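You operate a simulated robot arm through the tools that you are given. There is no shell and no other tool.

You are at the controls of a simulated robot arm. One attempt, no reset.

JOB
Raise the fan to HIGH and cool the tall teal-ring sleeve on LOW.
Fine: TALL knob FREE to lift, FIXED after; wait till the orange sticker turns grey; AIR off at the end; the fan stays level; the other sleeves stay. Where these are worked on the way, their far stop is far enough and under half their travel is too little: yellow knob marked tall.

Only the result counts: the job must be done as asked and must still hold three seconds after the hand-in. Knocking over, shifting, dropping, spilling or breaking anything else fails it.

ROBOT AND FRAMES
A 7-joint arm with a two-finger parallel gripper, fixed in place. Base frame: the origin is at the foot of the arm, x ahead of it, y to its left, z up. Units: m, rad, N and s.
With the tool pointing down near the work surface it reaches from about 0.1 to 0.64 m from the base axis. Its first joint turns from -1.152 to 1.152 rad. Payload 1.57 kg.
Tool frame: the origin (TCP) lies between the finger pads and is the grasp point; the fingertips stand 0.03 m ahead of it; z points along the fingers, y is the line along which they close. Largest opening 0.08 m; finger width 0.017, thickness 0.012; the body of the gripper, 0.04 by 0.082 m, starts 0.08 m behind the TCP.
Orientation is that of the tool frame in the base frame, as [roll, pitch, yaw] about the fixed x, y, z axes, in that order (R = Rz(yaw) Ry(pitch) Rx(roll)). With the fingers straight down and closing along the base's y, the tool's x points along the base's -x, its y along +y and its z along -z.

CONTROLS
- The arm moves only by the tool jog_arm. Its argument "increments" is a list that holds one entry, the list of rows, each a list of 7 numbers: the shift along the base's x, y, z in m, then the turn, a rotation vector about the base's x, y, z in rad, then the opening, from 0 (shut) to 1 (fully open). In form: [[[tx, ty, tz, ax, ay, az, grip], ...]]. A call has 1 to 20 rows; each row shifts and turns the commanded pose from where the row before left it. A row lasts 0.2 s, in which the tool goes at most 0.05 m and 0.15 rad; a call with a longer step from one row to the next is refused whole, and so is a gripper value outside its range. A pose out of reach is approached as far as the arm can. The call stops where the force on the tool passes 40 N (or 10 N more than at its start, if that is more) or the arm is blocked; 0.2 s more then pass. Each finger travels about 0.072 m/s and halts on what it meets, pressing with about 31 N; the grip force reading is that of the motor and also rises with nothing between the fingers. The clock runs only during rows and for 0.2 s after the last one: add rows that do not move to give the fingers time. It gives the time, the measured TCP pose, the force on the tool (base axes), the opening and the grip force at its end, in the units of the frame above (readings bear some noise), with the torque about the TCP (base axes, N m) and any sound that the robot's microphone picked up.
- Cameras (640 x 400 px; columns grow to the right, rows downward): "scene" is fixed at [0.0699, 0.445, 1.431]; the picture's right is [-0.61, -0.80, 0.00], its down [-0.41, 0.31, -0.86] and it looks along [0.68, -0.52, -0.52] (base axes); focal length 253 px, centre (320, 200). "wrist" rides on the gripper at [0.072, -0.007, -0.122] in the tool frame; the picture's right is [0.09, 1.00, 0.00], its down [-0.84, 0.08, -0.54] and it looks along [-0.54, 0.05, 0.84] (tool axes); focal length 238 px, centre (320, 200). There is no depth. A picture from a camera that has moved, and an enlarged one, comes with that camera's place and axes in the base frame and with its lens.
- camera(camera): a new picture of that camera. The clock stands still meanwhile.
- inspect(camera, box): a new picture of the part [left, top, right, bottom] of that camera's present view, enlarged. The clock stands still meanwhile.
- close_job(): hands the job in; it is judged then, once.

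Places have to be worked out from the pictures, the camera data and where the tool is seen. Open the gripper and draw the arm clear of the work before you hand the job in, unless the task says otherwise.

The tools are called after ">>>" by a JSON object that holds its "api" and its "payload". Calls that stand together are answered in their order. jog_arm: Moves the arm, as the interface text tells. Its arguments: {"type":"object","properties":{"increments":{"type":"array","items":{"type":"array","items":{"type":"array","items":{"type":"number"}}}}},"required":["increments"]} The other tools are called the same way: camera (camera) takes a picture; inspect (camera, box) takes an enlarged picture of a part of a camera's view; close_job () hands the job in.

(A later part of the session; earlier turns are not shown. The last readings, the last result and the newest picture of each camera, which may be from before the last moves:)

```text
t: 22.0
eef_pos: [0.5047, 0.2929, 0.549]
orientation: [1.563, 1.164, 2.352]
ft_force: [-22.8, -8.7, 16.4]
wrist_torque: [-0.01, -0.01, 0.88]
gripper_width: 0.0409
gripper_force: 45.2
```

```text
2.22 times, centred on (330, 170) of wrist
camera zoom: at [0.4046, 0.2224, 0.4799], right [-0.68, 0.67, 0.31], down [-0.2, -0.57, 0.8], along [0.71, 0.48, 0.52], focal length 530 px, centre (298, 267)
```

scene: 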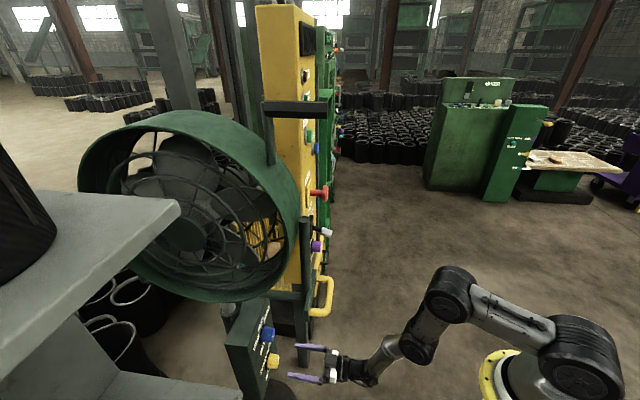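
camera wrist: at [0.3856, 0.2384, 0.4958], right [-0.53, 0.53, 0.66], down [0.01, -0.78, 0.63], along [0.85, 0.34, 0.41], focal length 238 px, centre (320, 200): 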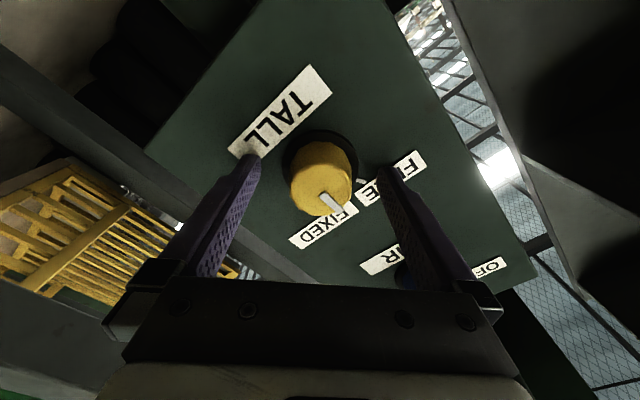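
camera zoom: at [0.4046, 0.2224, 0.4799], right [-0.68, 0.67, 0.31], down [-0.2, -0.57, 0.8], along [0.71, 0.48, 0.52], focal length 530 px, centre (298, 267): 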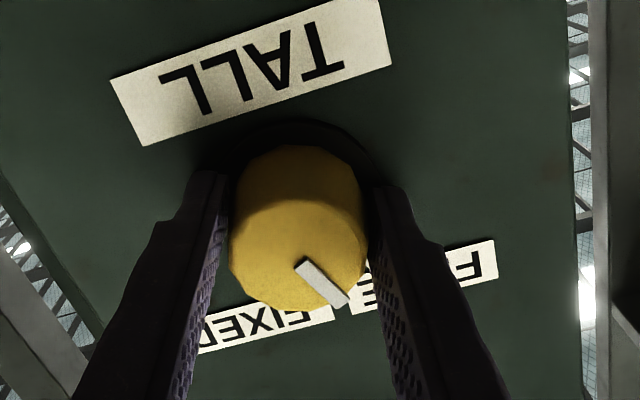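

The pointer is now about 30° past the middle toward FREE. I'll give one more small twist to make sure it sits at the far stop.

>>> {"api": "jog_arm", "payload": {"increments": [[[0, 0, 0, -0.0566, -0.0566, 0, 0], [0, 0, 0, -0.0566, -0.0566, 0, 0]]]}}

>>> {"api": "inspect", "payload": {"camera": "wrist", "box": [220, 80, 440, 260]}}

```text
t: 22.6
eef_pos: [0.5059, 0.2929, 0.5482]
orientation: [1.578, 1.32, 2.366]
ft_force: [-16.9, -2.6, 7.2]
wrist_torque: [0.81, 0.33, 0.16]
gripper_width: 0.041
gripper_force: 45.2
```

```text
2.22 times, centred on (330, 170) of wrist
camera zoom: at [0.4121, 0.2147, 0.4773], right [-0.7, 0.7, 0.16], down [-0.29, -0.48, 0.83], along [0.65, 0.54, 0.53], focal length 530 px, centre (298, 267)
```

zoom: 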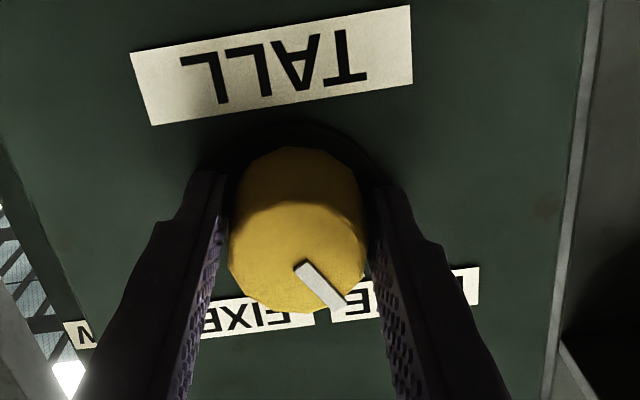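

There is now ~0.8 N·m resisting about the knob axis and the pointer is ~40° past the middle, so it's at the FREE stop. I'll release and verify.

>>> {"api": "jog_arm", "payload": {"increments": [[[0, 0, 0, 0.021, 0.021, 0, 0], [0, 0, 0, 0, 0, 0, 0.7], [0, 0, 0, 0, 0, 0, 1], [0, 0, 0, 0, 0, 0, 1]]]}}

>>> {"api": "inspect", "payload": {"camera": "wrist", "box": [220, 80, 440, 260]}}

```text
t: 23.6
eef_pos: [0.5063, 0.2926, 0.5481]
orientation: [1.57, 1.291, 2.355]
ft_force: [0.4, -15.7, -1.5]
wrist_torque: [0.03, -0.03, 0.19]
gripper_width: 0.0702
gripper_force: 0.0
```

```text
2.22 times, centred on (330, 170) of wrist
camera zoom: at [0.4115, 0.2156, 0.4781], right [-0.69, 0.7, 0.19], down [-0.27, -0.49, 0.83], along [0.67, 0.52, 0.53], focal length 530 px, centre (298, 267)
```

zoom: 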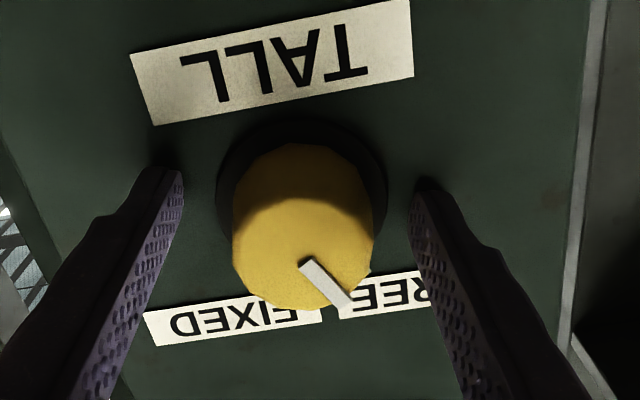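

TALL is on FREE and stays there. I'll back straight out along the knob axis and then rise in front of the handle.

>>> {"api": "jog_arm", "payload": {"increments": [[[-0.01, -0.01, 0, 0, 0, 0, 1], [-0.02, -0.02, 0, 0, 0, 0, 1], [-0.02, -0.02, 0, 0, 0, 0, 1], [-0.02, -0.02, 0, 0, 0, 0, 1]]]}}

>>> {"api": "camera", "payload": {"camera": "wrist"}}

>>> {"api": "camera", "payload": {"camera": "scene"}}

```text
t: 24.6
eef_pos: [0.435, 0.2256, 0.5491]
orientation: [1.567, 1.294, 2.356]
ft_force: [-0.6, 0.0, 0.0]
wrist_torque: [-0.01, -0.03, 0.01]
gripper_width: 0.0802
gripper_force: 0.1
```

```text
taken
camera wrist: at [0.3418, 0.1475, 0.4787], right [-0.7, 0.69, 0.18], down [-0.27, -0.49, 0.83], along [0.66, 0.52, 0.53], focal length 238 px, centre (320, 200)
```

wrist: 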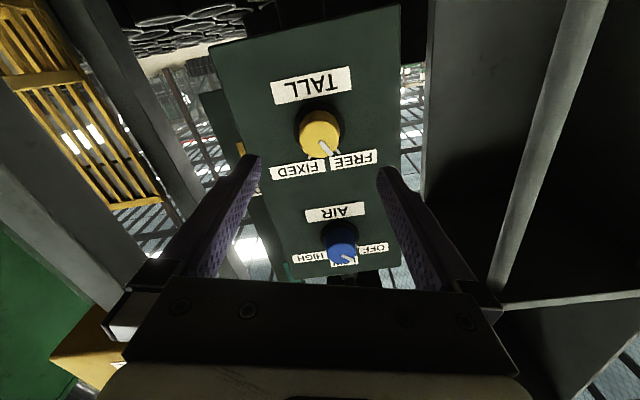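

```text
taken
```

scene: 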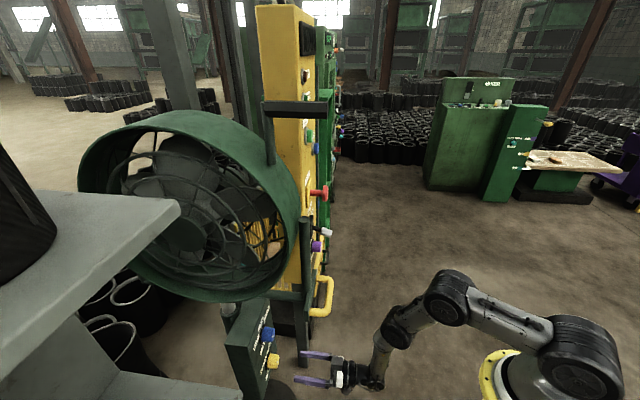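

AIR stays on OFF, TALL on FREE and the fan hasn't sunk. I'll withdraw outward and up along a path clear of the handle, to a pose in front of it.

>>> {"api": "jog_arm", "payload": {"increments": [[[-0.008, -0.03, 0.038, -0.09, 0.09, 0, 1], [-0.008, -0.03, 0.038, -0.09, 0.09, 0, 1], [-0.008, -0.03, 0.038, -0.09, 0.09, 0, 1], [-0.008, -0.03, 0.038, -0.09, 0.09, 0, 1], [-0.015, 0, 0.045, 0, 0, 0, 1], [-0.015, 0, 0.045, 0, 0, 0, 1], [-0.015, 0, 0.045, 0, 0, 0, 1], [-0.015, 0, 0.045, 0, 0, 0, 1]]]}}

>>> {"api": "camera", "payload": {"camera": "wrist"}}

```text
t: 26.4
eef_pos: [0.344, 0.1051, 0.8828]
orientation: [2.681, 0.993, -2.888]
ft_force: [0.5, -0.2, 0.0]
wrist_torque: [0.0, 0.01, -0.01]
gripper_width: 0.0797
gripper_force: 0.0
```

```text
taken
camera wrist: at [0.236, 0.0136, 0.8816], right [-0.63, 0.76, 0.16], down [0.06, -0.16, 0.98], along [0.77, 0.63, 0.05], focal length 238 px, centre (320, 200)
```

wrist: 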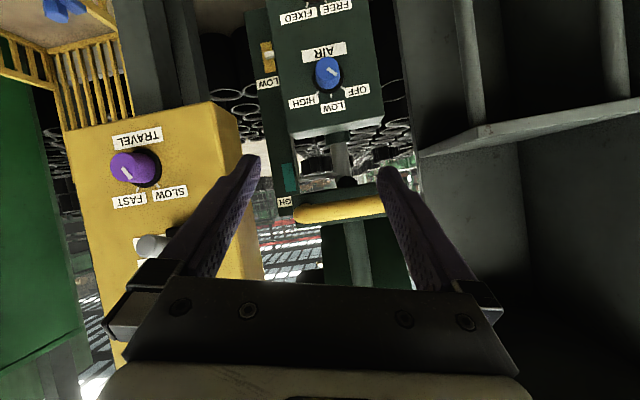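

The handle bar re-measures at z≈0.904, n-distance ~8 cm ahead of the TCP, and the LOW→HIGH bands are roughly 0.22–0.23 m apart. I'll roll the tool about its axis so the fingers close vertically around the bar.

>>> {"api": "jog_arm", "payload": {"increments": [[[0, 0, 0, 0.0879, 0.0884, -0.07, 1], [0, 0, 0, 0.0879, 0.0884, -0.07, 1], [0, 0, 0, 0.0879, 0.0884, -0.07, 1], [0, 0, 0, 0.0879, 0.0884, -0.07, 1], [0, 0, 0, 0.0879, 0.0884, -0.07, 1], [0, 0, 0, 0.0879, 0.0884, -0.07, 1], [0, 0, 0, 0.0879, 0.0884, -0.07, 1], [0, 0, 0, 0.0879, 0.0884, -0.07, 1], [0, 0, 0, 0.0879, 0.0884, -0.07, 1]]]}}

>>> {"api": "camera", "payload": {"camera": "wrist"}}

>>> {"api": "camera", "payload": {"camera": "scene"}}

```text
t: 28.4
eef_pos: [0.3448, 0.1028, 0.8807]
orientation: [2.081, 0.001, 2.356]
ft_force: [0.1, -0.3, -0.4]
wrist_torque: [0.01, -0.01, 0.02]
gripper_width: 0.08
gripper_force: 0.0
```

```text
taken
camera wrist: at [0.2169, 0.0757, 0.9353], right [0.28, 0.41, 0.87], down [0.28, -0.9, 0.33], along [0.92, 0.15, -0.37], focal length 238 px, centre (320, 200)
```

wrist: 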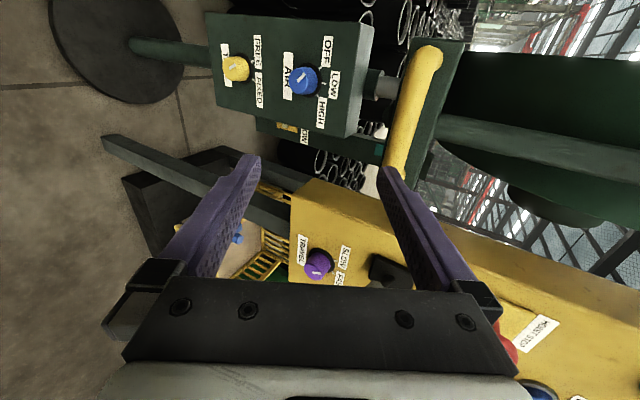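

```text
taken
```

scene: 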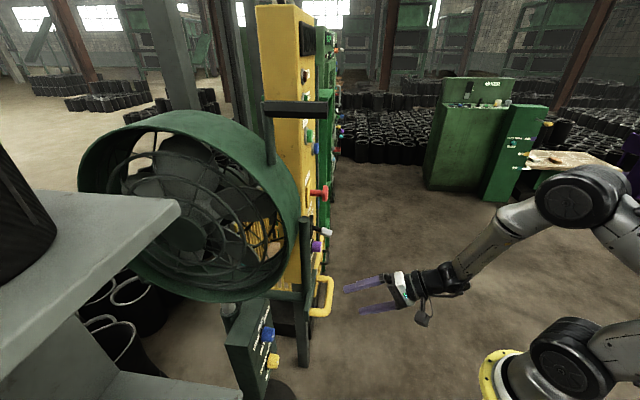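

Rolled fine. Now I'll level the tool and line up on the bar's centre at z≈0.904.

>>> {"api": "jog_arm", "payload": {"increments": [[[-0.001, 0.006, 0.006, 0.0884, -0.0884, 0, 1], [-0.001, 0.006, 0.006, 0.0884, -0.0884, 0, 1], [-0.001, 0.006, 0.006, 0.0884, -0.0884, 0, 1], [-0.001, 0.005, 0.006, 0.0742, -0.0742, 0, 1]]]}}

>>> {"api": "camera", "payload": {"camera": "wrist"}}

```text
t: 29.4
eef_pos: [0.3413, 0.1271, 0.9068]
orientation: [1.603, 0.007, 2.354]
ft_force: [-0.4, -0.9, 0.3]
wrist_torque: [0.01, -0.01, 0.03]
gripper_width: 0.0801
gripper_force: 0.1
```

```text
taken
camera wrist: at [0.2044, 0.0897, 0.9031], right [-0.05, 0.09, 0.99], down [0.21, -0.97, 0.1], along [0.98, 0.21, 0.03], focal length 238 px, centre (320, 200)
```

wrist: 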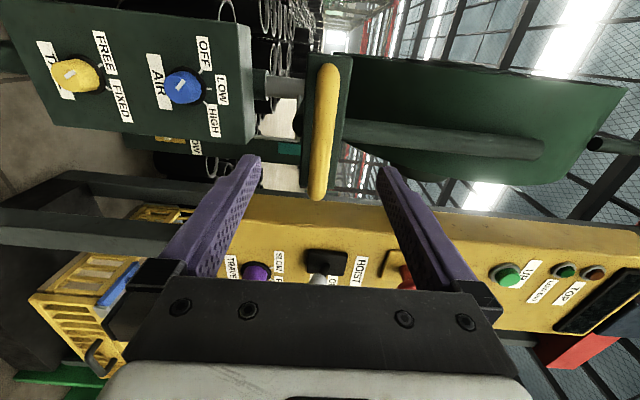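

The bar sits right between the open fingers in view, at z≈0.906, ~7 cm ahead. I'll advance 6.4 cm and check.

>>> {"api": "jog_arm", "payload": {"increments": [[[0.0151, 0.0151, 0, 0, 0, 0, 1], [0.0151, 0.0151, 0, 0, 0, 0, 1], [0.0151, 0.0151, 0, 0, 0, 0, 1]]]}}

>>> {"api": "camera", "payload": {"camera": "wrist"}}

```text
t: 30.2
eef_pos: [0.384, 0.172, 0.9052]
orientation: [1.602, 0.006, 2.355]
ft_force: [-0.4, 0.3, 0.1]
wrist_torque: [-0.02, 0.01, 0.0]
gripper_width: 0.0801
gripper_force: 0.1
```

```text
taken
camera wrist: at [0.2481, 0.1363, 0.9027], right [-0.05, 0.09, 0.99], down [0.21, -0.97, 0.1], along [0.98, 0.21, 0.03], focal length 238 px, centre (320, 200)
```

wrist: 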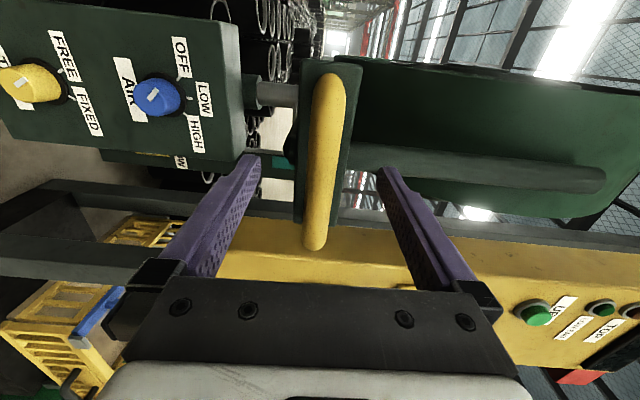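

The bar runs between the fingers and crosses the tool axis close to the TCP. I'll nudge 4 mm further and close gently on it.

>>> {"api": "jog_arm", "payload": {"increments": [[[0.003, 0.003, 0.001, 0, 0, 0, 1], [0, 0, 0, 0, 0, 0, 0.5], [0, 0, 0, 0, 0, 0, 0.35], [0, 0, 0, 0, 0, 0, 0.27], [0, 0, 0, 0, 0, 0, 0.22], [0, 0, 0, 0, 0, 0, 0.18], [0, 0, 0, 0, 0, 0, 0], [0, 0, 0, 0, 0, 0, 0]]]}}

>>> {"api": "camera", "payload": {"camera": "wrist"}}

```text
t: 32.0
eef_pos: [0.3883, 0.1752, 0.9059]
orientation: [1.602, 0.006, 2.356]
ft_force: [-1.5, -0.4, -4.4]
wrist_torque: [0.1, 0.28, -0.37]
gripper_width: 0.0175
gripper_force: 32.6
```

```text
taken
camera wrist: at [0.2515, 0.1391, 0.9031], right [-0.05, 0.09, 0.99], down [0.21, -0.97, 0.1], along [0.98, 0.21, 0.03], focal length 238 px, centre (320, 200)
```

wrist: 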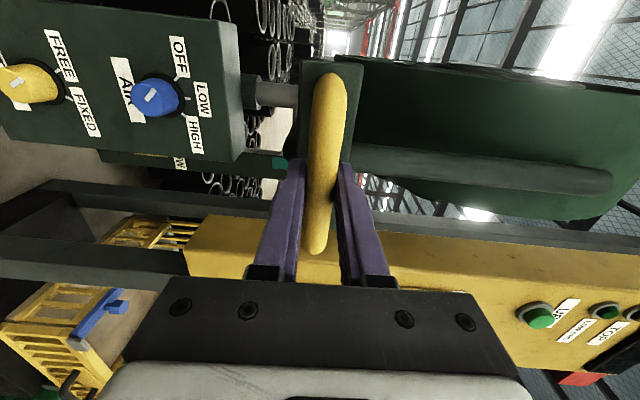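

The bar is held (17.5 mm). I'll start lifting slowly and read the load.

>>> {"api": "jog_arm", "payload": {"increments": [[[0, 0, 0.005, 0, 0, 0, 0], [0, 0, 0.005, 0, 0, 0, 0], [0, 0, 0.01, 0, 0, 0, 0]]]}}

>>> {"api": "camera", "payload": {"camera": "wrist"}}

```text
t: 32.8
eef_pos: [0.3875, 0.1754, 0.926]
orientation: [1.602, 0.003, 2.357]
ft_force: [-15.0, -11.7, -1.3]
wrist_torque: [0.14, 0.09, -0.63]
gripper_width: 0.0178
gripper_force: 32.3
```

```text
taken
camera wrist: at [0.2516, 0.1391, 0.9235], right [-0.05, 0.09, 0.99], down [0.21, -0.97, 0.1], along [0.98, 0.21, 0.03], focal length 238 px, centre (320, 200)
```

wrist: 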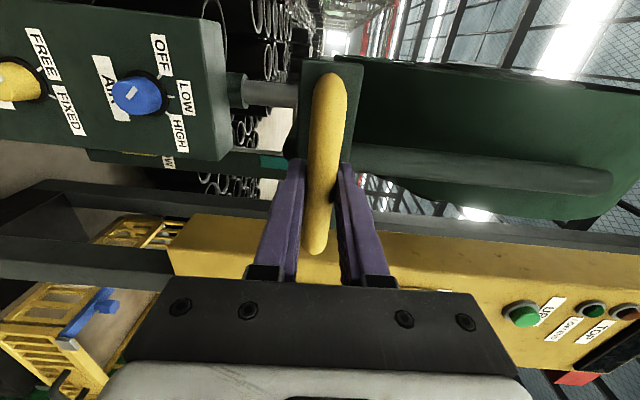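

The fan rises freely with the handle (almost no vertical load). I'll continue upward at a gentle rate, easing 1–2 mm outward to relieve the small side force.

>>> {"api": "jog_arm", "payload": {"increments": [[[-0.001, -0.001, 0.015, 0, 0, 0, 0], [-0.0005, -0.0005, 0.015, 0, 0, 0, 0], [0, 0, 0.015, 0, 0, 0, 0], [0, 0, 0.015, 0, 0, 0, 0], [0, 0, 0.015, 0, 0, 0, 0]]]}}

>>> {"api": "inspect", "payload": {"camera": "wrist", "box": [0, 0, 360, 280]}}

>>> {"api": "camera", "payload": {"camera": "scene"}}

```text
t: 34.0
eef_pos: [0.3855, 0.173, 1.0029]
orientation: [1.601, 0.008, 2.361]
ft_force: [-1.5, 23.8, -0.2]
wrist_torque: [0.24, 0.17, 0.13]
gripper_width: 0.0181
gripper_force: 32.7
```

```text
1.43 times, centred on (180, 140) of wrist
camera zoom: at [0.2505, 0.1361, 0.9997], right [-0.05, 0.09, 0.99], down [0.21, -0.97, 0.1], along [0.98, 0.22, 0.03], focal length 340 px, centre (520, 286)
```

zoom: 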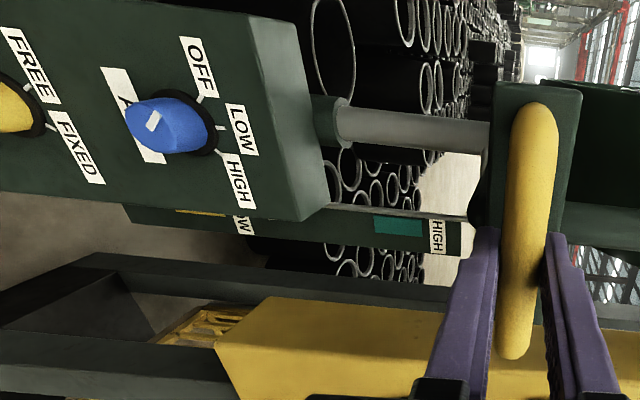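

```text
taken
```

scene: 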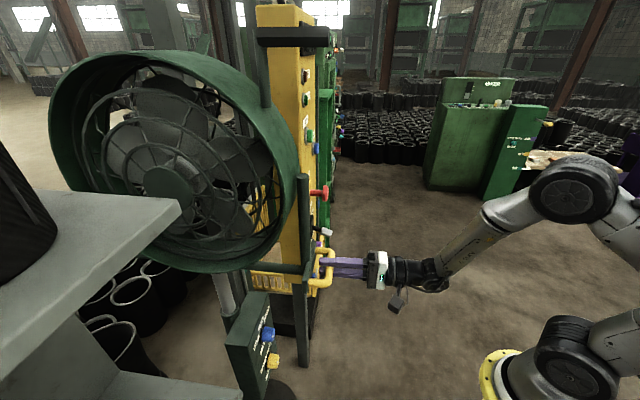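

The fan has risen ~0.1 m; the column and the pointer's rod are extending. I'll pause to let the readings settle before lifting further.

>>> {"api": "jog_arm", "payload": {"increments": [[[0, 0, 0, 0, 0, 0, 0], [0, 0, 0, 0, 0, 0, 0]]]}}

```text
t: 34.6
eef_pos: [0.3856, 0.1738, 1.0016]
orientation: [1.601, 0.006, 2.361]
ft_force: [-11.3, 21.7, 5.1]
wrist_torque: [0.22, 0.16, -0.23]
gripper_width: 0.0179
gripper_force: 32.9
```

There's ~23 N sideways toward the left on the grip; I'll ease the command 1.5 mm that way while lifting a bit more.

>>> {"api": "jog_arm", "payload": {"increments": [[[-0.001, 0.001, 0.01, 0, 0, 0, 0], [0, 0, 0.015, 0, 0, 0, 0], [0, 0, 0.015, 0, 0, 0, 0], [0, 0, 0, 0, 0, 0, 0]]]}}

>>> {"api": "inspect", "payload": {"camera": "wrist", "box": [0, 0, 360, 280]}}

```text
t: 35.6
eef_pos: [0.3851, 0.1722, 1.0432]
orientation: [1.597, 0.006, 2.351]
ft_force: [2.7, -8.6, 2.1]
wrist_torque: [0.12, 0.21, -0.99]
gripper_width: 0.0177
gripper_force: 32.7
```

```text
1.43 times, centred on (180, 140) of wrist
camera zoom: at [0.25, 0.1372, 1.039], right [-0.05, 0.09, 0.99], down [0.2, -0.97, 0.1], along [0.98, 0.21, 0.03], focal length 340 px, centre (520, 286)
```

zoom: 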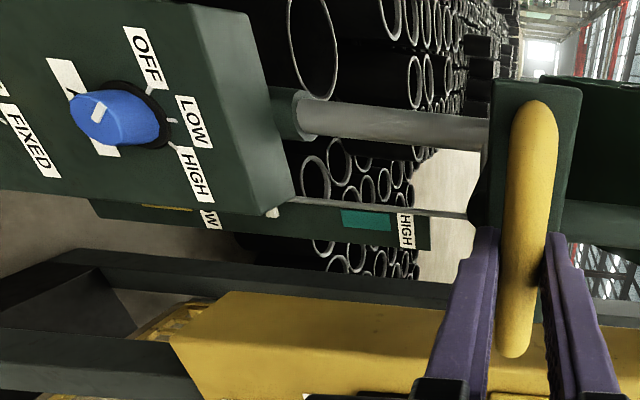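

The white pointer tip is now visible below the teal HIGH band; I estimate ~0.10 m left to its middle (target handle z≈1.14). I'll lift 0.06 m and re-check.

>>> {"api": "jog_arm", "payload": {"increments": [[[0, 0, 0.015, 0, 0, 0, 0], [0, 0, 0.015, 0, 0, 0, 0], [0, 0, 0.015, 0, 0, 0, 0], [0, 0, 0.015, 0, 0, 0, 0], [0, 0, 0, 0, 0, 0, 0]]]}}

>>> {"api": "inspect", "payload": {"camera": "wrist", "box": [0, 0, 360, 280]}}

```text
t: 36.8
eef_pos: [0.387, 0.1725, 1.1026]
orientation: [1.601, 0.005, 2.354]
ft_force: [-4.6, -26.8, -0.8]
wrist_torque: [0.22, 0.24, -0.11]
gripper_width: 0.0177
gripper_force: 32.2
```

```text
1.43 times, centred on (180, 140) of wrist
camera zoom: at [0.25, 0.1377, 1.0999], right [-0.05, 0.09, 0.99], down [0.21, -0.97, 0.1], along [0.98, 0.21, 0.03], focal length 340 px, centre (520, 286)
```

zoom: 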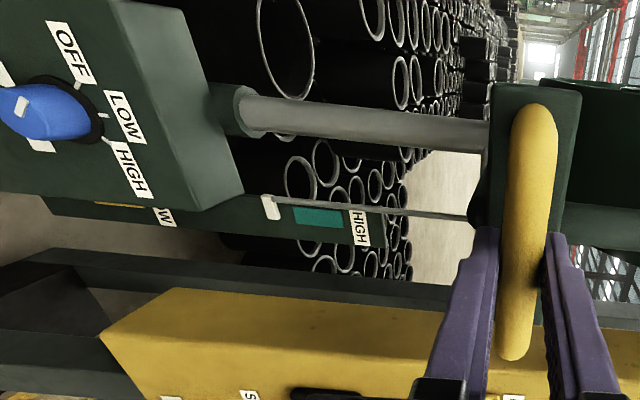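

The pointer is just below the teal band, with the board scale now giving ~6 cm to its centre. I'll lift 0.045 m with a tiny side easing and look again.

>>> {"api": "jog_arm", "payload": {"increments": [[[0, -0.001, 0.015, 0, 0, 0, 0], [0, 0, 0.015, 0, 0, 0, 0], [0, 0, 0.015, 0, 0, 0, 0], [0, 0, 0, 0, 0, 0, 0]]]}}

>>> {"api": "inspect", "payload": {"camera": "wrist", "box": [0, 0, 360, 280]}}

```text
t: 37.8
eef_pos: [0.3852, 0.1738, 1.1495]
orientation: [1.597, 0.007, 2.357]
ft_force: [2.0, -13.4, 1.4]
wrist_torque: [0.21, 0.28, -0.12]
gripper_width: 0.018
gripper_force: 32.5
```

```text
1.43 times, centred on (180, 140) of wrist
camera zoom: at [0.2499, 0.1378, 1.1463], right [-0.05, 0.09, 0.99], down [0.21, -0.97, 0.1], along [0.98, 0.21, 0.03], focal length 340 px, centre (520, 286)
```

zoom: 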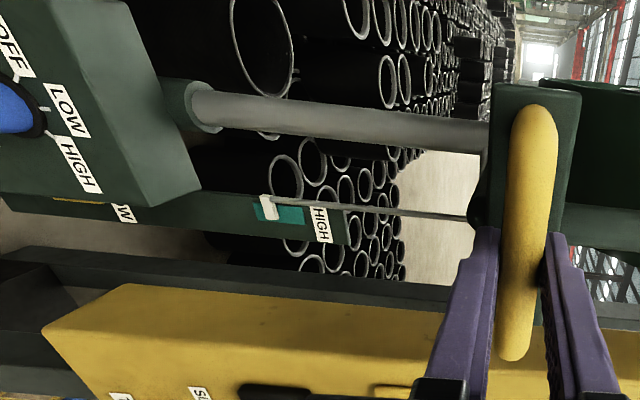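

The pointer has entered the teal HIGH band, slightly below its centre. I'll lift another 12 mm and zoom in on it.

>>> {"api": "jog_arm", "payload": {"increments": [[[0, 0, 0.006, 0, 0, 0, 0], [0, 0, 0.006, 0, 0, 0, 0], [0, 0, 0, 0, 0, 0, 0]]]}}

>>> {"api": "inspect", "payload": {"camera": "wrist", "box": [100, 80, 280, 200]}}

>>> {"api": "camera", "payload": {"camera": "scene"}}

```text
t: 38.6
eef_pos: [0.3856, 0.1741, 1.1559]
orientation: [1.609, 0.001, 2.357]
ft_force: [6.3, -1.8, -19.0]
wrist_torque: [0.06, 0.05, 0.37]
gripper_width: 0.018
gripper_force: 32.5
```

```text
3.33 times, centred on (190, 140) of wrist
camera zoom: at [0.25, 0.1377, 1.1538], right [-0.04, 0.1, 0.99], down [0.21, -0.97, 0.1], along [0.98, 0.21, 0.02], focal length 794 px, centre (753, 400)
```

zoom: 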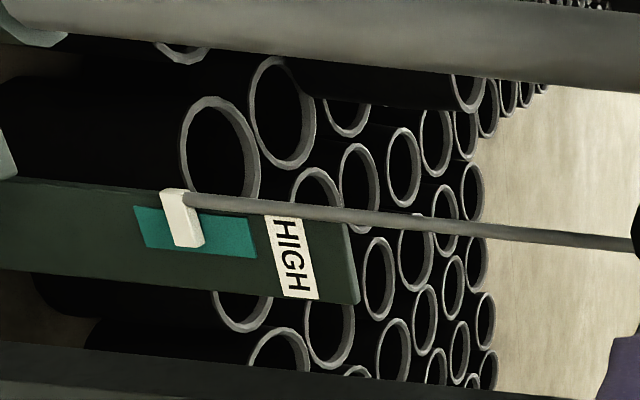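

```text
taken
```

scene: 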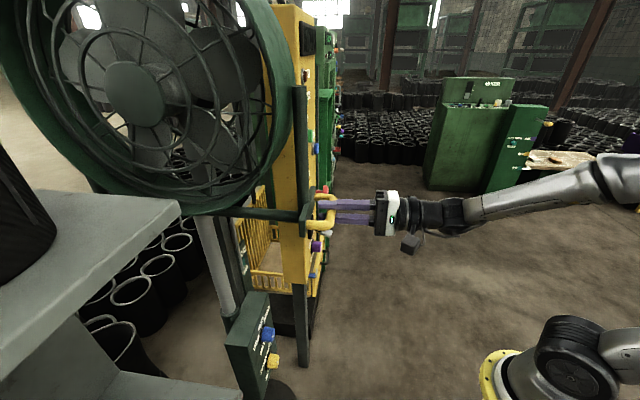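

Vertical load rose to −19 N, so the column is at its top stop with the pointer well inside the teal HIGH band. I'll relax the command by ~5 mm, then open only slightly to test whether the fan stays up.

>>> {"api": "jog_arm", "payload": {"increments": [[[0, 0, -0.005, 0, 0, 0, 0], [0, 0, 0, 0, 0, 0, 0.35], [0, 0, 0, 0, 0, 0, 0.35], [0, 0, 0, 0, 0, 0, 0.35]]]}}

>>> {"api": "camera", "payload": {"camera": "wrist"}}

```text
t: 39.6
eef_pos: [0.385, 0.1731, 1.1549]
orientation: [1.601, 0.006, 2.357]
ft_force: [-1.1, 0.0, -0.2]
wrist_torque: [0.0, 0.0, 0.0]
gripper_width: 0.0282
gripper_force: 0.0
```

```text
taken
camera wrist: at [0.2493, 0.1372, 1.1517], right [-0.05, 0.09, 0.99], down [0.21, -0.97, 0.1], along [0.98, 0.21, 0.03], focal length 238 px, centre (320, 200)
```

wrist: 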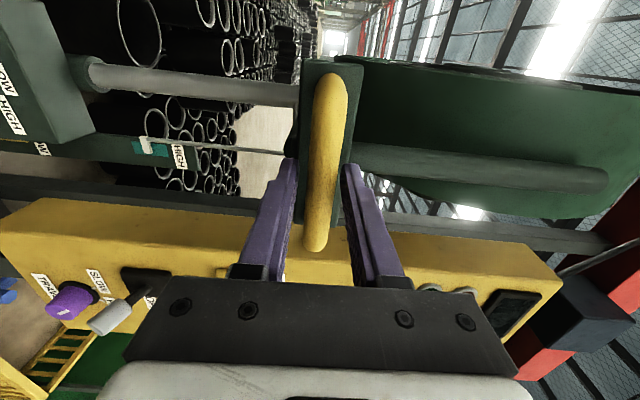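

The handle stays put with the fingers loosened. I'll wait a second to make sure it doesn't creep down.

>>> {"api": "jog_arm", "payload": {"increments": [[[0, 0, 0, 0, 0, 0, 0.35], [0, 0, 0, 0, 0, 0, 0.35], [0, 0, 0, 0, 0, 0, 0.35], [0, 0, 0, 0, 0, 0, 0.35], [0, 0, 0, 0, 0, 0, 0.35]]]}}

>>> {"api": "camera", "payload": {"camera": "wrist"}}

>>> {"api": "inspect", "payload": {"camera": "wrist", "box": [100, 80, 280, 200]}}

```text
t: 40.8
eef_pos: [0.3854, 0.1737, 1.1541]
orientation: [1.602, 0.005, 2.358]
ft_force: [0.1, 0.0, -0.1]
wrist_torque: [-0.02, -0.01, -0.02]
gripper_width: 0.028
gripper_force: 0.1
```

```text
taken
camera wrist: at [0.2493, 0.1372, 1.1514], right [-0.05, 0.09, 0.99], down [0.21, -0.97, 0.1], along [0.98, 0.21, 0.03], focal length 238 px, centre (320, 200)
```

wrist: 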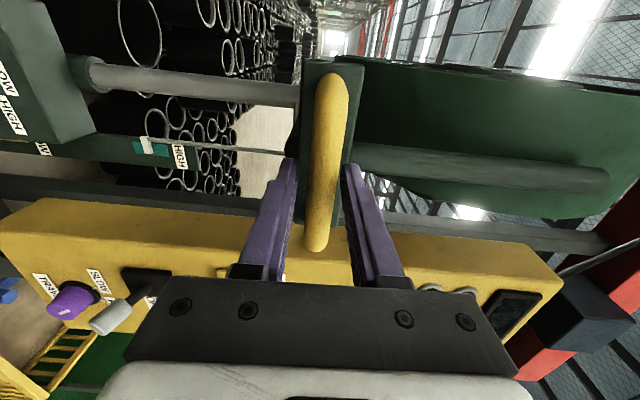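

```text
3.33 times, centred on (190, 140) of wrist
camera zoom: at [0.2493, 0.1372, 1.1514], right [-0.05, 0.09, 0.99], down [0.21, -0.97, 0.1], along [0.98, 0.21, 0.03], focal length 794 px, centre (753, 400)
```

zoom: 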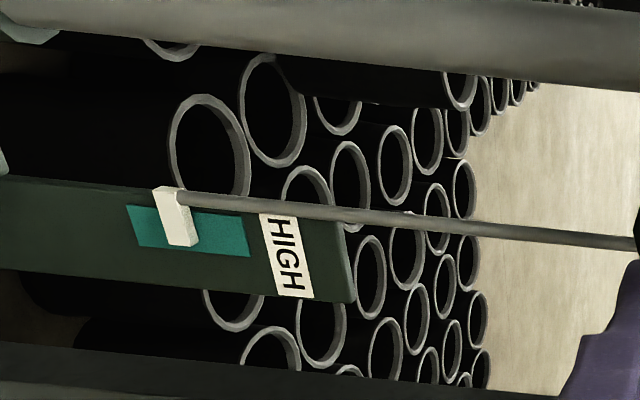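

The fan holds at HIGH by itself. I'll open fully, back away from the handle, and roll the tool back for the knob work.

>>> {"api": "jog_arm", "payload": {"increments": [[[0, 0, 0, 0, 0, 0, 0.7], [0, 0, 0, 0, 0, 0, 1], [0, 0, 0, 0, 0, 0, 1], [-0.015, -0.015, 0, 0, 0, 0, 1], [-0.02, -0.02, 0, 0, 0, 0, 1], [-0.015, -0.02, 0, 0, 0, 0, 1]]]}}

>>> {"api": "camera", "payload": {"camera": "wrist"}}

```text
t: 42.2
eef_pos: [0.3339, 0.1186, 1.1541]
orientation: [1.602, 0.005, 2.353]
ft_force: [1.4, 0.1, 0.1]
wrist_torque: [-0.02, -0.01, 0.01]
gripper_width: 0.0801
gripper_force: 0.1
```

```text
taken
camera wrist: at [0.199, 0.0832, 1.1508], right [-0.05, 0.09, 0.99], down [0.21, -0.97, 0.1], along [0.98, 0.21, 0.03], focal length 238 px, centre (320, 200)
```

wrist: 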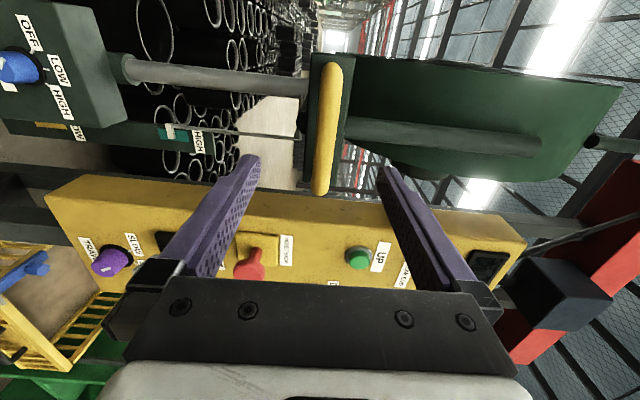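

Clear of the handle with the fan still at HIGH. Now I descend with the tool tilting down and roll it back the way it came.

>>> {"api": "jog_arm", "payload": {"increments": [[[0.002, -0.003, -0.045, -0.0707, 0.0707, 0, 1], [0.002, -0.003, -0.045, -0.0707, 0.0707, 0, 1], [0.002, -0.003, -0.045, -0.0707, 0.0707, 0, 1], [0.002, -0.003, -0.045, -0.0707, 0.0707, 0, 1], [0.002, -0.002, -0.045, -0.0707, 0.0707, 0, 1], [0, 0, -0.01, -0.0882, -0.0882, 0.07, 1], [0, 0, -0.01, -0.0882, -0.0882, 0.07, 1], [0, 0, -0.01, -0.0882, -0.0882, 0.07, 1], [0, 0, -0.01, -0.0882, -0.0882, 0.07, 1], [0, 0, -0.005, -0.0882, -0.0882, 0.07, 1], [0, 0, 0, -0.0882, -0.0882, 0.07, 1], [0, 0, 0, -0.0882, -0.0882, 0.07, 1], [0, 0, 0, -0.0882, -0.0882, 0.07, 1], [0, 0, 0, -0.0882, -0.0882, 0.07, 1]]]}}

>>> {"api": "camera", "payload": {"camera": "wrist"}}

```text
t: 45.2
eef_pos: [0.3464, 0.1042, 0.8825]
orientation: [2.708, 0.996, -2.882]
ft_force: [-0.1, -0.4, -0.7]
wrist_torque: [0.01, -0.01, 0.04]
gripper_width: 0.0799
gripper_force: 0.0
```

```text
taken
camera wrist: at [0.2361, 0.0147, 0.8813], right [-0.62, 0.77, 0.15], down [0.05, -0.15, 0.99], along [0.78, 0.62, 0.05], focal length 238 px, centre (320, 200)
```

wrist: 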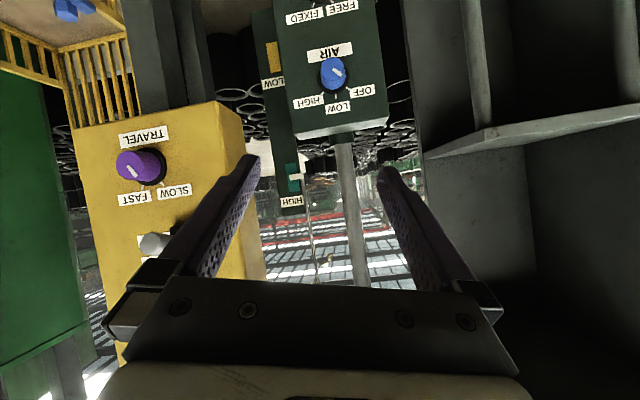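

I'm back at the known waypoint with the pointer visibly in the HIGH band. I'll retrace the path down to the yellow knob's stand-off.

>>> {"api": "jog_arm", "payload": {"increments": [[[0.015, 0, -0.045, 0, 0, 0, 1], [0.015, 0, -0.045, 0, 0, 0, 1], [0.015, 0, -0.045, 0, 0, 0, 1], [0.014, 0.001, -0.045, 0, 0, 0, 1], [0.008, 0.03, -0.038, 0.09, -0.09, 0, 1], [0.008, 0.03, -0.038, 0.09, -0.09, 0, 1], [0.008, 0.03, -0.038, 0.09, -0.09, 0, 1], [0.008, 0.03, -0.038, 0.09, -0.09, 0, 1]]]}}

>>> {"api": "camera", "payload": {"camera": "wrist"}}

```text
t: 47.0
eef_pos: [0.4376, 0.2278, 0.5537]
orientation: [1.58, 1.293, 2.346]
ft_force: [2.1, 0.4, 0.4]
wrist_torque: [-0.03, 0.01, 0.05]
gripper_width: 0.0801
gripper_force: 0.1
```

```text
taken
camera wrist: at [0.3409, 0.152, 0.4838], right [-0.68, 0.71, 0.18], down [-0.28, -0.49, 0.83], along [0.68, 0.51, 0.53], focal length 238 px, centre (320, 200)
```

wrist: 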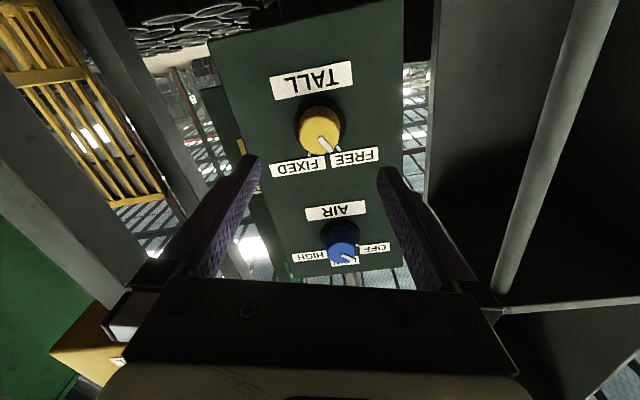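

TALL is on FREE, AIR on OFF, and I'm on the knob's stand-off. I'll roll back 0.16 rad to leave room for a full clockwise twist, then advance over the knob.

>>> {"api": "jog_arm", "payload": {"increments": [[[0, 0, -0.002, -0.0566, -0.0566, 0, 1], [0, 0, -0.003, -0.0566, -0.0566, 0, 1], [0.017, 0.0165, 0, 0, 0, 0, 1], [0.017, 0.0165, 0, 0, 0, 0, 1], [0.017, 0.0165, 0, 0, 0, 0, 1], [0.015, 0.0145, 0, 0, 0, 0, 1]]]}}

>>> {"api": "inspect", "payload": {"camera": "wrist", "box": [220, 80, 440, 260]}}

```text
t: 48.4
eef_pos: [0.5016, 0.2907, 0.5445]
orientation: [1.61, 1.451, 2.375]
ft_force: [-0.1, 1.4, 0.4]
wrist_torque: [-0.05, 0.01, 0.02]
gripper_width: 0.08
gripper_force: 0.0
```

```text
2.22 times, centred on (330, 170) of wrist
camera zoom: at [0.4136, 0.2072, 0.4729], right [-0.69, 0.72, 0.03], down [-0.37, -0.39, 0.84], along [0.62, 0.57, 0.54], focal length 530 px, centre (298, 267)
```

zoom: 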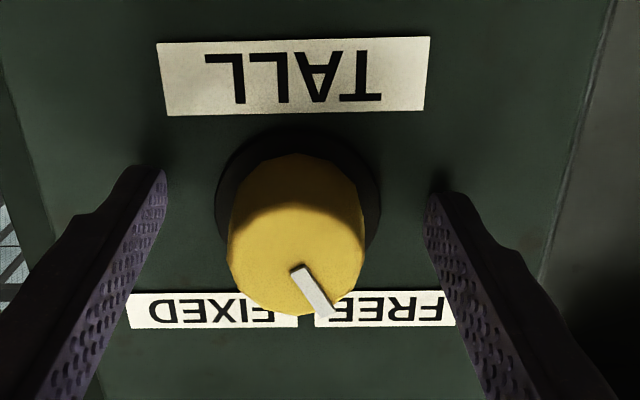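

Centred over the knob. I'll raise 4 mm to its axis, advance 3 mm and close gently.

>>> {"api": "jog_arm", "payload": {"increments": [[[0.002, 0.002, 0.004, 0, 0, 0, 1], [0, 0, 0, 0, 0, 0, 0.6], [0, 0, 0, 0, 0, 0, 0.6], [0, 0, 0, 0, 0, 0, 0.54], [0, 0, 0, 0, 0, 0, 0.5], [0, 0, 0, 0, 0, 0, 0.4], [0, 0, 0, 0, 0, 0, 0], [0, 0, 0, 0, 0, 0, 0]]]}}

```text
t: 50.2
eef_pos: [0.5056, 0.2928, 0.5491]
orientation: [1.605, 1.452, 2.37]
ft_force: [-2.1, 2.2, 1.2]
wrist_torque: [0.08, -0.04, 0.05]
gripper_width: 0.0417
gripper_force: 45.0
```

Gripped with almost no side force. Now twisting clockwise toward FIXED, in portions.

>>> {"api": "jog_arm", "payload": {"increments": [[[0, 0, 0, 0.0707, 0.0707, 0, 0], [0, 0, 0, 0.0707, 0.0707, 0, 0], [0, 0, 0, 0.0707, 0.0707, 0, 0], [0, 0, 0, 0.0707, 0.0707, 0, 0], [0, 0, 0, 0.0707, 0.0707, 0, 0], [0, 0, 0, 0.0707, 0.0707, 0, 0]]]}}

>>> {"api": "inspect", "payload": {"camera": "wrist", "box": [220, 80, 440, 260]}}

```text
t: 51.6
eef_pos: [0.5032, 0.2929, 0.5495]
orientation: [1.594, 0.852, 2.365]
ft_force: [-0.4, 22.3, -5.1]
wrist_torque: [-0.43, 0.37, 0.44]
gripper_width: 0.0414
gripper_force: 44.6
```

```text
2.22 times, centred on (330, 170) of wrist
camera zoom: at [0.3874, 0.2366, 0.4931], right [-0.56, 0.58, 0.59], down [-0.03, -0.72, 0.69], along [0.83, 0.37, 0.43], focal length 530 px, centre (298, 267)
```

zoom: 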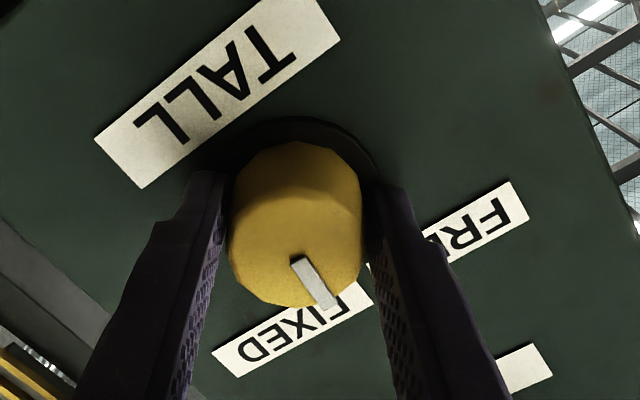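

The knob turns with the tool; its pointer is nearing the middle/FIXED side. I'll continue clockwise.

>>> {"api": "jog_arm", "payload": {"increments": [[[0, 0, 0, 0.0707, 0.0707, 0, 0], [0, 0, 0, 0.0707, 0.0707, 0, 0], [0, 0, 0, 0.0707, 0.0707, 0, 0], [0, 0, 0, 0.0707, 0.0707, 0, 0]]]}}

>>> {"api": "inspect", "payload": {"camera": "wrist", "box": [220, 80, 440, 260]}}

```text
t: 52.6
eef_pos: [0.5028, 0.2936, 0.5488]
orientation: [1.591, 0.451, 2.362]
ft_force: [1.0, 22.9, -8.8]
wrist_torque: [-0.19, 0.19, 0.43]
gripper_width: 0.0415
gripper_force: 45.1
```

```text
2.22 times, centred on (330, 170) of wrist
camera zoom: at [0.3739, 0.2498, 0.5154], right [-0.35, 0.38, 0.86], down [0.13, -0.89, 0.45], along [0.93, 0.27, 0.26], focal length 530 px, centre (298, 267)
```

zoom: 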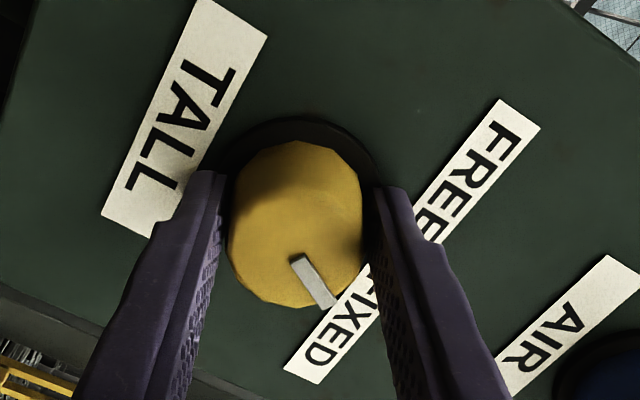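

About 57° turned; the pointer is ~15° past the middle toward FIXED. I'll twist further to the FIXED stop.

>>> {"api": "jog_arm", "payload": {"increments": [[[0, 0, 0, 0.0707, 0.0707, 0, 0], [0, 0, 0, 0.0707, 0.0707, 0, 0], [0, 0, 0, 0.0707, 0.0707, 0, 0]]]}}

>>> {"api": "inspect", "payload": {"camera": "wrist", "box": [220, 80, 440, 260]}}

```text
t: 53.4
eef_pos: [0.506, 0.289, 0.5501]
orientation: [1.586, 0.152, 2.353]
ft_force: [-8.6, -2.2, 10.7]
wrist_torque: [-0.28, -0.89, 0.1]
gripper_width: 0.0414
gripper_force: 44.9
```

```text
2.22 times, centred on (330, 170) of wrist
camera zoom: at [0.3714, 0.2528, 0.5358], right [-0.16, 0.18, 0.97], down [0.19, -0.96, 0.21], along [0.97, 0.22, 0.12], focal length 530 px, centre (298, 267)
```

zoom: 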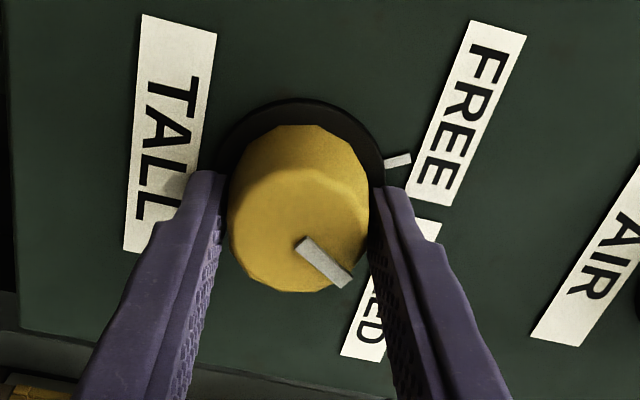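

About −0.8 N·m now resists, and the gripper has begun to slip on the knob — it's at the FIXED stop. I'll ease back, release and verify.

>>> {"api": "jog_arm", "payload": {"increments": [[[0, 0, 0, -0.021, -0.021, 0, 0], [0, 0, 0, 0, 0, 0, 0.7], [0, 0, 0, 0, 0, 0, 1], [0, 0, 0, 0, 0, 0, 1], [-0.01, -0.01, 0, 0, 0, 0, 1], [-0.02, -0.02, 0, 0, 0, 0, 1], [-0.02, -0.02, 0, 0, 0, 0, 1]]]}}

>>> {"api": "camera", "payload": {"camera": "wrist"}}

>>> {"api": "inspect", "payload": {"camera": "wrist", "box": [220, 60, 440, 240]}}

```text
t: 55.0
eef_pos: [0.4526, 0.2401, 0.5505]
orientation: [1.59, 0.183, 2.358]
ft_force: [0.4, 0.2, 0.1]
wrist_torque: [0.0, 0.01, 0.03]
gripper_width: 0.0803
gripper_force: 0.0
```

```text
taken
camera wrist: at [0.3192, 0.2019, 0.5344], right [-0.18, 0.2, 0.96], down [0.19, -0.95, 0.24], along [0.97, 0.23, 0.13], focal length 238 px, centre (320, 200)
```

wrist: 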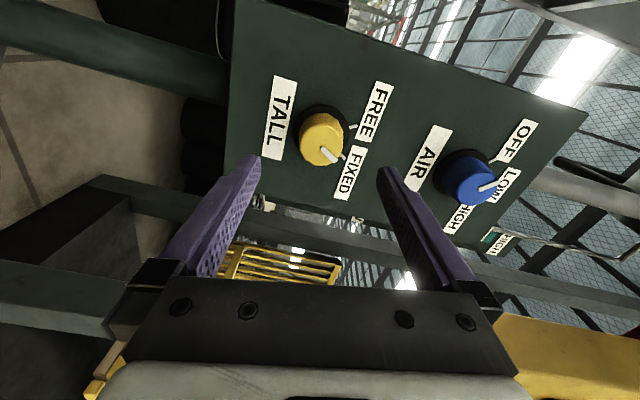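

```text
2.22 times, centred on (330, 150) of wrist
camera zoom: at [0.3192, 0.2019, 0.5344], right [-0.18, 0.2, 0.96], down [0.19, -0.95, 0.24], along [0.97, 0.23, 0.13], focal length 530 px, centre (298, 311)
```

zoom: 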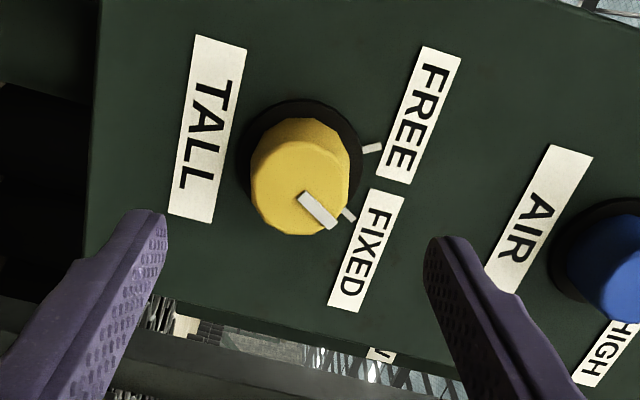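

TALL is back on FIXED. Next the blue AIR knob (z≈0.70): I'll rise in front of it and roll back so a 45° clockwise turn is comfortable.

>>> {"api": "jog_arm", "payload": {"increments": [[[-0.004, -0.004, 0.037, -0.099, -0.099, 0, 1], [0, 0, 0.037, -0.099, -0.099, 0, 1], [0, 0, 0.037, -0.099, -0.099, 0, 1], [0, 0, 0.037, -0.099, -0.099, 0, 1], [0, 0, 0, -0.099, -0.099, 0, 1], [0, 0, 0, -0.099, -0.099, 0, 1], [0, 0, 0, -0.099, -0.099, 0, 1]]]}}

>>> {"api": "camera", "payload": {"camera": "wrist"}}

>>> {"api": "inspect", "payload": {"camera": "wrist", "box": [220, 60, 440, 240]}}

```text
t: 56.6
eef_pos: [0.451, 0.2379, 0.6998]
orientation: [1.593, 1.164, 2.362]
ft_force: [-1.0, 0.7, -0.4]
wrist_torque: [0.02, -0.05, 0.01]
gripper_width: 0.08
gripper_force: 0.1
```

```text
taken
camera wrist: at [0.3487, 0.1683, 0.6325], right [-0.66, 0.69, 0.31], down [-0.2, -0.56, 0.8], along [0.72, 0.47, 0.51], focal length 238 px, centre (320, 200)
```

wrist: 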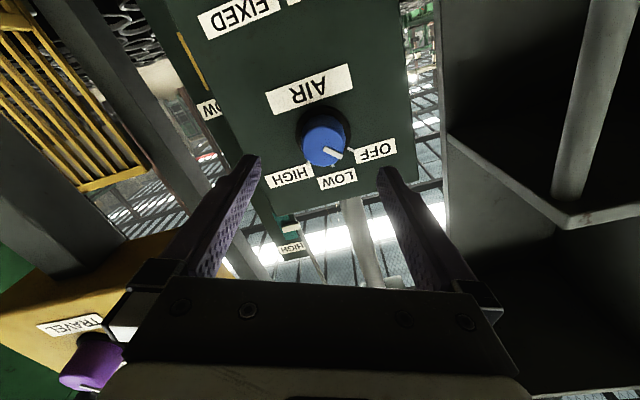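

```text
2.22 times, centred on (330, 150) of wrist
camera zoom: at [0.3487, 0.1683, 0.6325], right [-0.66, 0.69, 0.31], down [-0.2, -0.56, 0.8], along [0.72, 0.47, 0.51], focal length 530 px, centre (298, 311)
```

zoom: 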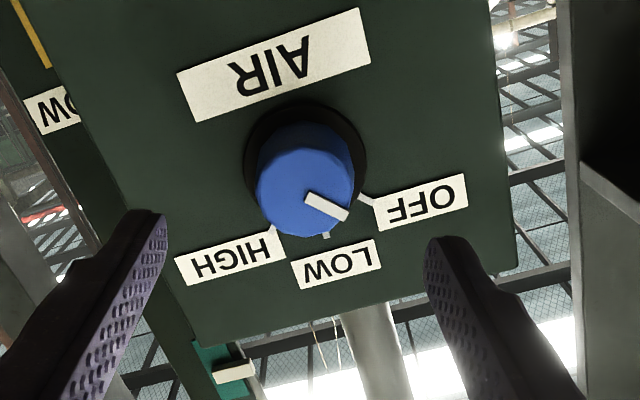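

The tool axis is aligned with the blue knob to within ~2 mm. I'll advance onto it and close gently.

>>> {"api": "jog_arm", "payload": {"increments": [[[0.0138, 0.0134, 0.0005, 0, 0, 0, 1], [0.0138, 0.0134, 0.0005, 0, 0, 0, 1], [0.0138, 0.0134, 0.0005, 0, 0, 0, 1], [0.0135, 0.0132, 0, 0, 0, 0, 1]]]}}

>>> {"api": "inspect", "payload": {"camera": "wrist", "box": [220, 80, 440, 260]}}

```text
t: 57.6
eef_pos: [0.5044, 0.2903, 0.6997]
orientation: [1.597, 1.163, 2.361]
ft_force: [0.4, -0.7, -0.4]
wrist_torque: [-0.04, 0.0, 0.01]
gripper_width: 0.0801
gripper_force: 0.1
```

```text
2.22 times, centred on (330, 170) of wrist
camera zoom: at [0.402, 0.2211, 0.6329], right [-0.66, 0.69, 0.31], down [-0.2, -0.56, 0.8], along [0.73, 0.47, 0.51], focal length 530 px, centre (298, 267)
```

zoom: 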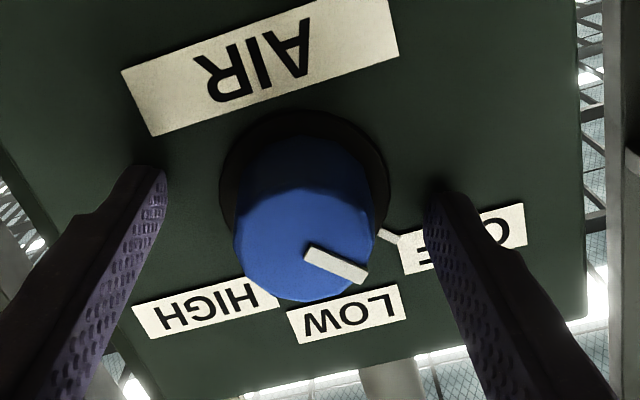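

The fingers straddle the AIR knob symmetrically. Closing gently now.

>>> {"api": "jog_arm", "payload": {"increments": [[[0, 0, 0, 0, 0, 0, 0.65], [0, 0, 0, 0, 0, 0, 0.65], [0, 0, 0, 0, 0, 0, 0.58], [0, 0, 0, 0, 0, 0, 0.54], [0, 0, 0, 0, 0, 0, 0.5], [0, 0, 0, 0, 0, 0, 0.4], [0, 0, 0, 0, 0, 0, 0], [0, 0, 0, 0, 0, 0, 0]]]}}

```text
t: 59.4
eef_pos: [0.5047, 0.2909, 0.7011]
orientation: [1.59, 1.163, 2.361]
ft_force: [-13.8, 7.8, 8.5]
wrist_torque: [0.24, -0.25, 0.41]
gripper_width: 0.0414
gripper_force: 44.7
```

Gripped. I'll turn clockwise 0.6 rad first and check the pointer against the LOW tick.

>>> {"api": "jog_arm", "payload": {"increments": [[[0, 0, 0, 0.0707, 0.0707, 0, 0], [0, 0, 0, 0.0707, 0.0707, 0, 0], [0, 0, 0, 0.0707, 0.0707, 0, 0], [0, 0, 0, 0.0707, 0.0707, 0, 0], [0, 0, 0, 0.0707, 0.0707, 0, 0], [0, 0, 0, 0.0707, 0.0707, 0, 0]]]}}

>>> {"api": "inspect", "payload": {"camera": "wrist", "box": [220, 80, 440, 260]}}

```text
t: 60.8
eef_pos: [0.5039, 0.2924, 0.7005]
orientation: [1.587, 0.562, 2.362]
ft_force: [-26.0, 4.3, 13.0]
wrist_torque: [0.62, -0.65, -0.11]
gripper_width: 0.0415
gripper_force: 44.8
```

```text
2.22 times, centred on (330, 170) of wrist
camera zoom: at [0.3781, 0.2454, 0.6591], right [-0.42, 0.44, 0.79], down [0.09, -0.85, 0.52], along [0.9, 0.29, 0.32], focal length 530 px, centre (298, 267)
```

zoom: 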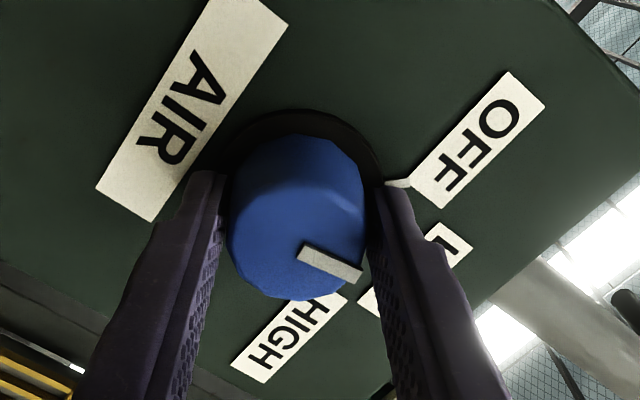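

The pointer has moved ~33° from OFF, leaving ~12° to LOW. I'll add 0.17 rad and zoom in on the tick.

>>> {"api": "jog_arm", "payload": {"increments": [[[0.0005, -0.0005, 0, 0.06, 0.06, 0, 0], [0, 0, 0, 0.06, 0.06, 0, 0], [0, 0, 0, 0, 0, 0, 0]]]}}

>>> {"api": "inspect", "payload": {"camera": "wrist", "box": [220, 80, 440, 260]}}

```text
t: 61.6
eef_pos: [0.5046, 0.2906, 0.7017]
orientation: [1.587, 0.391, 2.362]
ft_force: [-29.3, 0.9, 16.6]
wrist_torque: [0.4, -0.38, 0.52]
gripper_width: 0.0411
gripper_force: 45.2
```

```text
2.22 times, centred on (330, 170) of wrist
camera zoom: at [0.3739, 0.2496, 0.6693], right [-0.32, 0.34, 0.89], down [0.15, -0.91, 0.4], along [0.94, 0.26, 0.24], focal length 530 px, centre (298, 267)
```

zoom: 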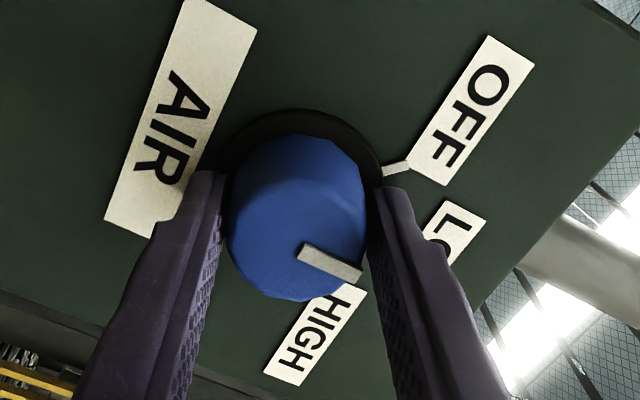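

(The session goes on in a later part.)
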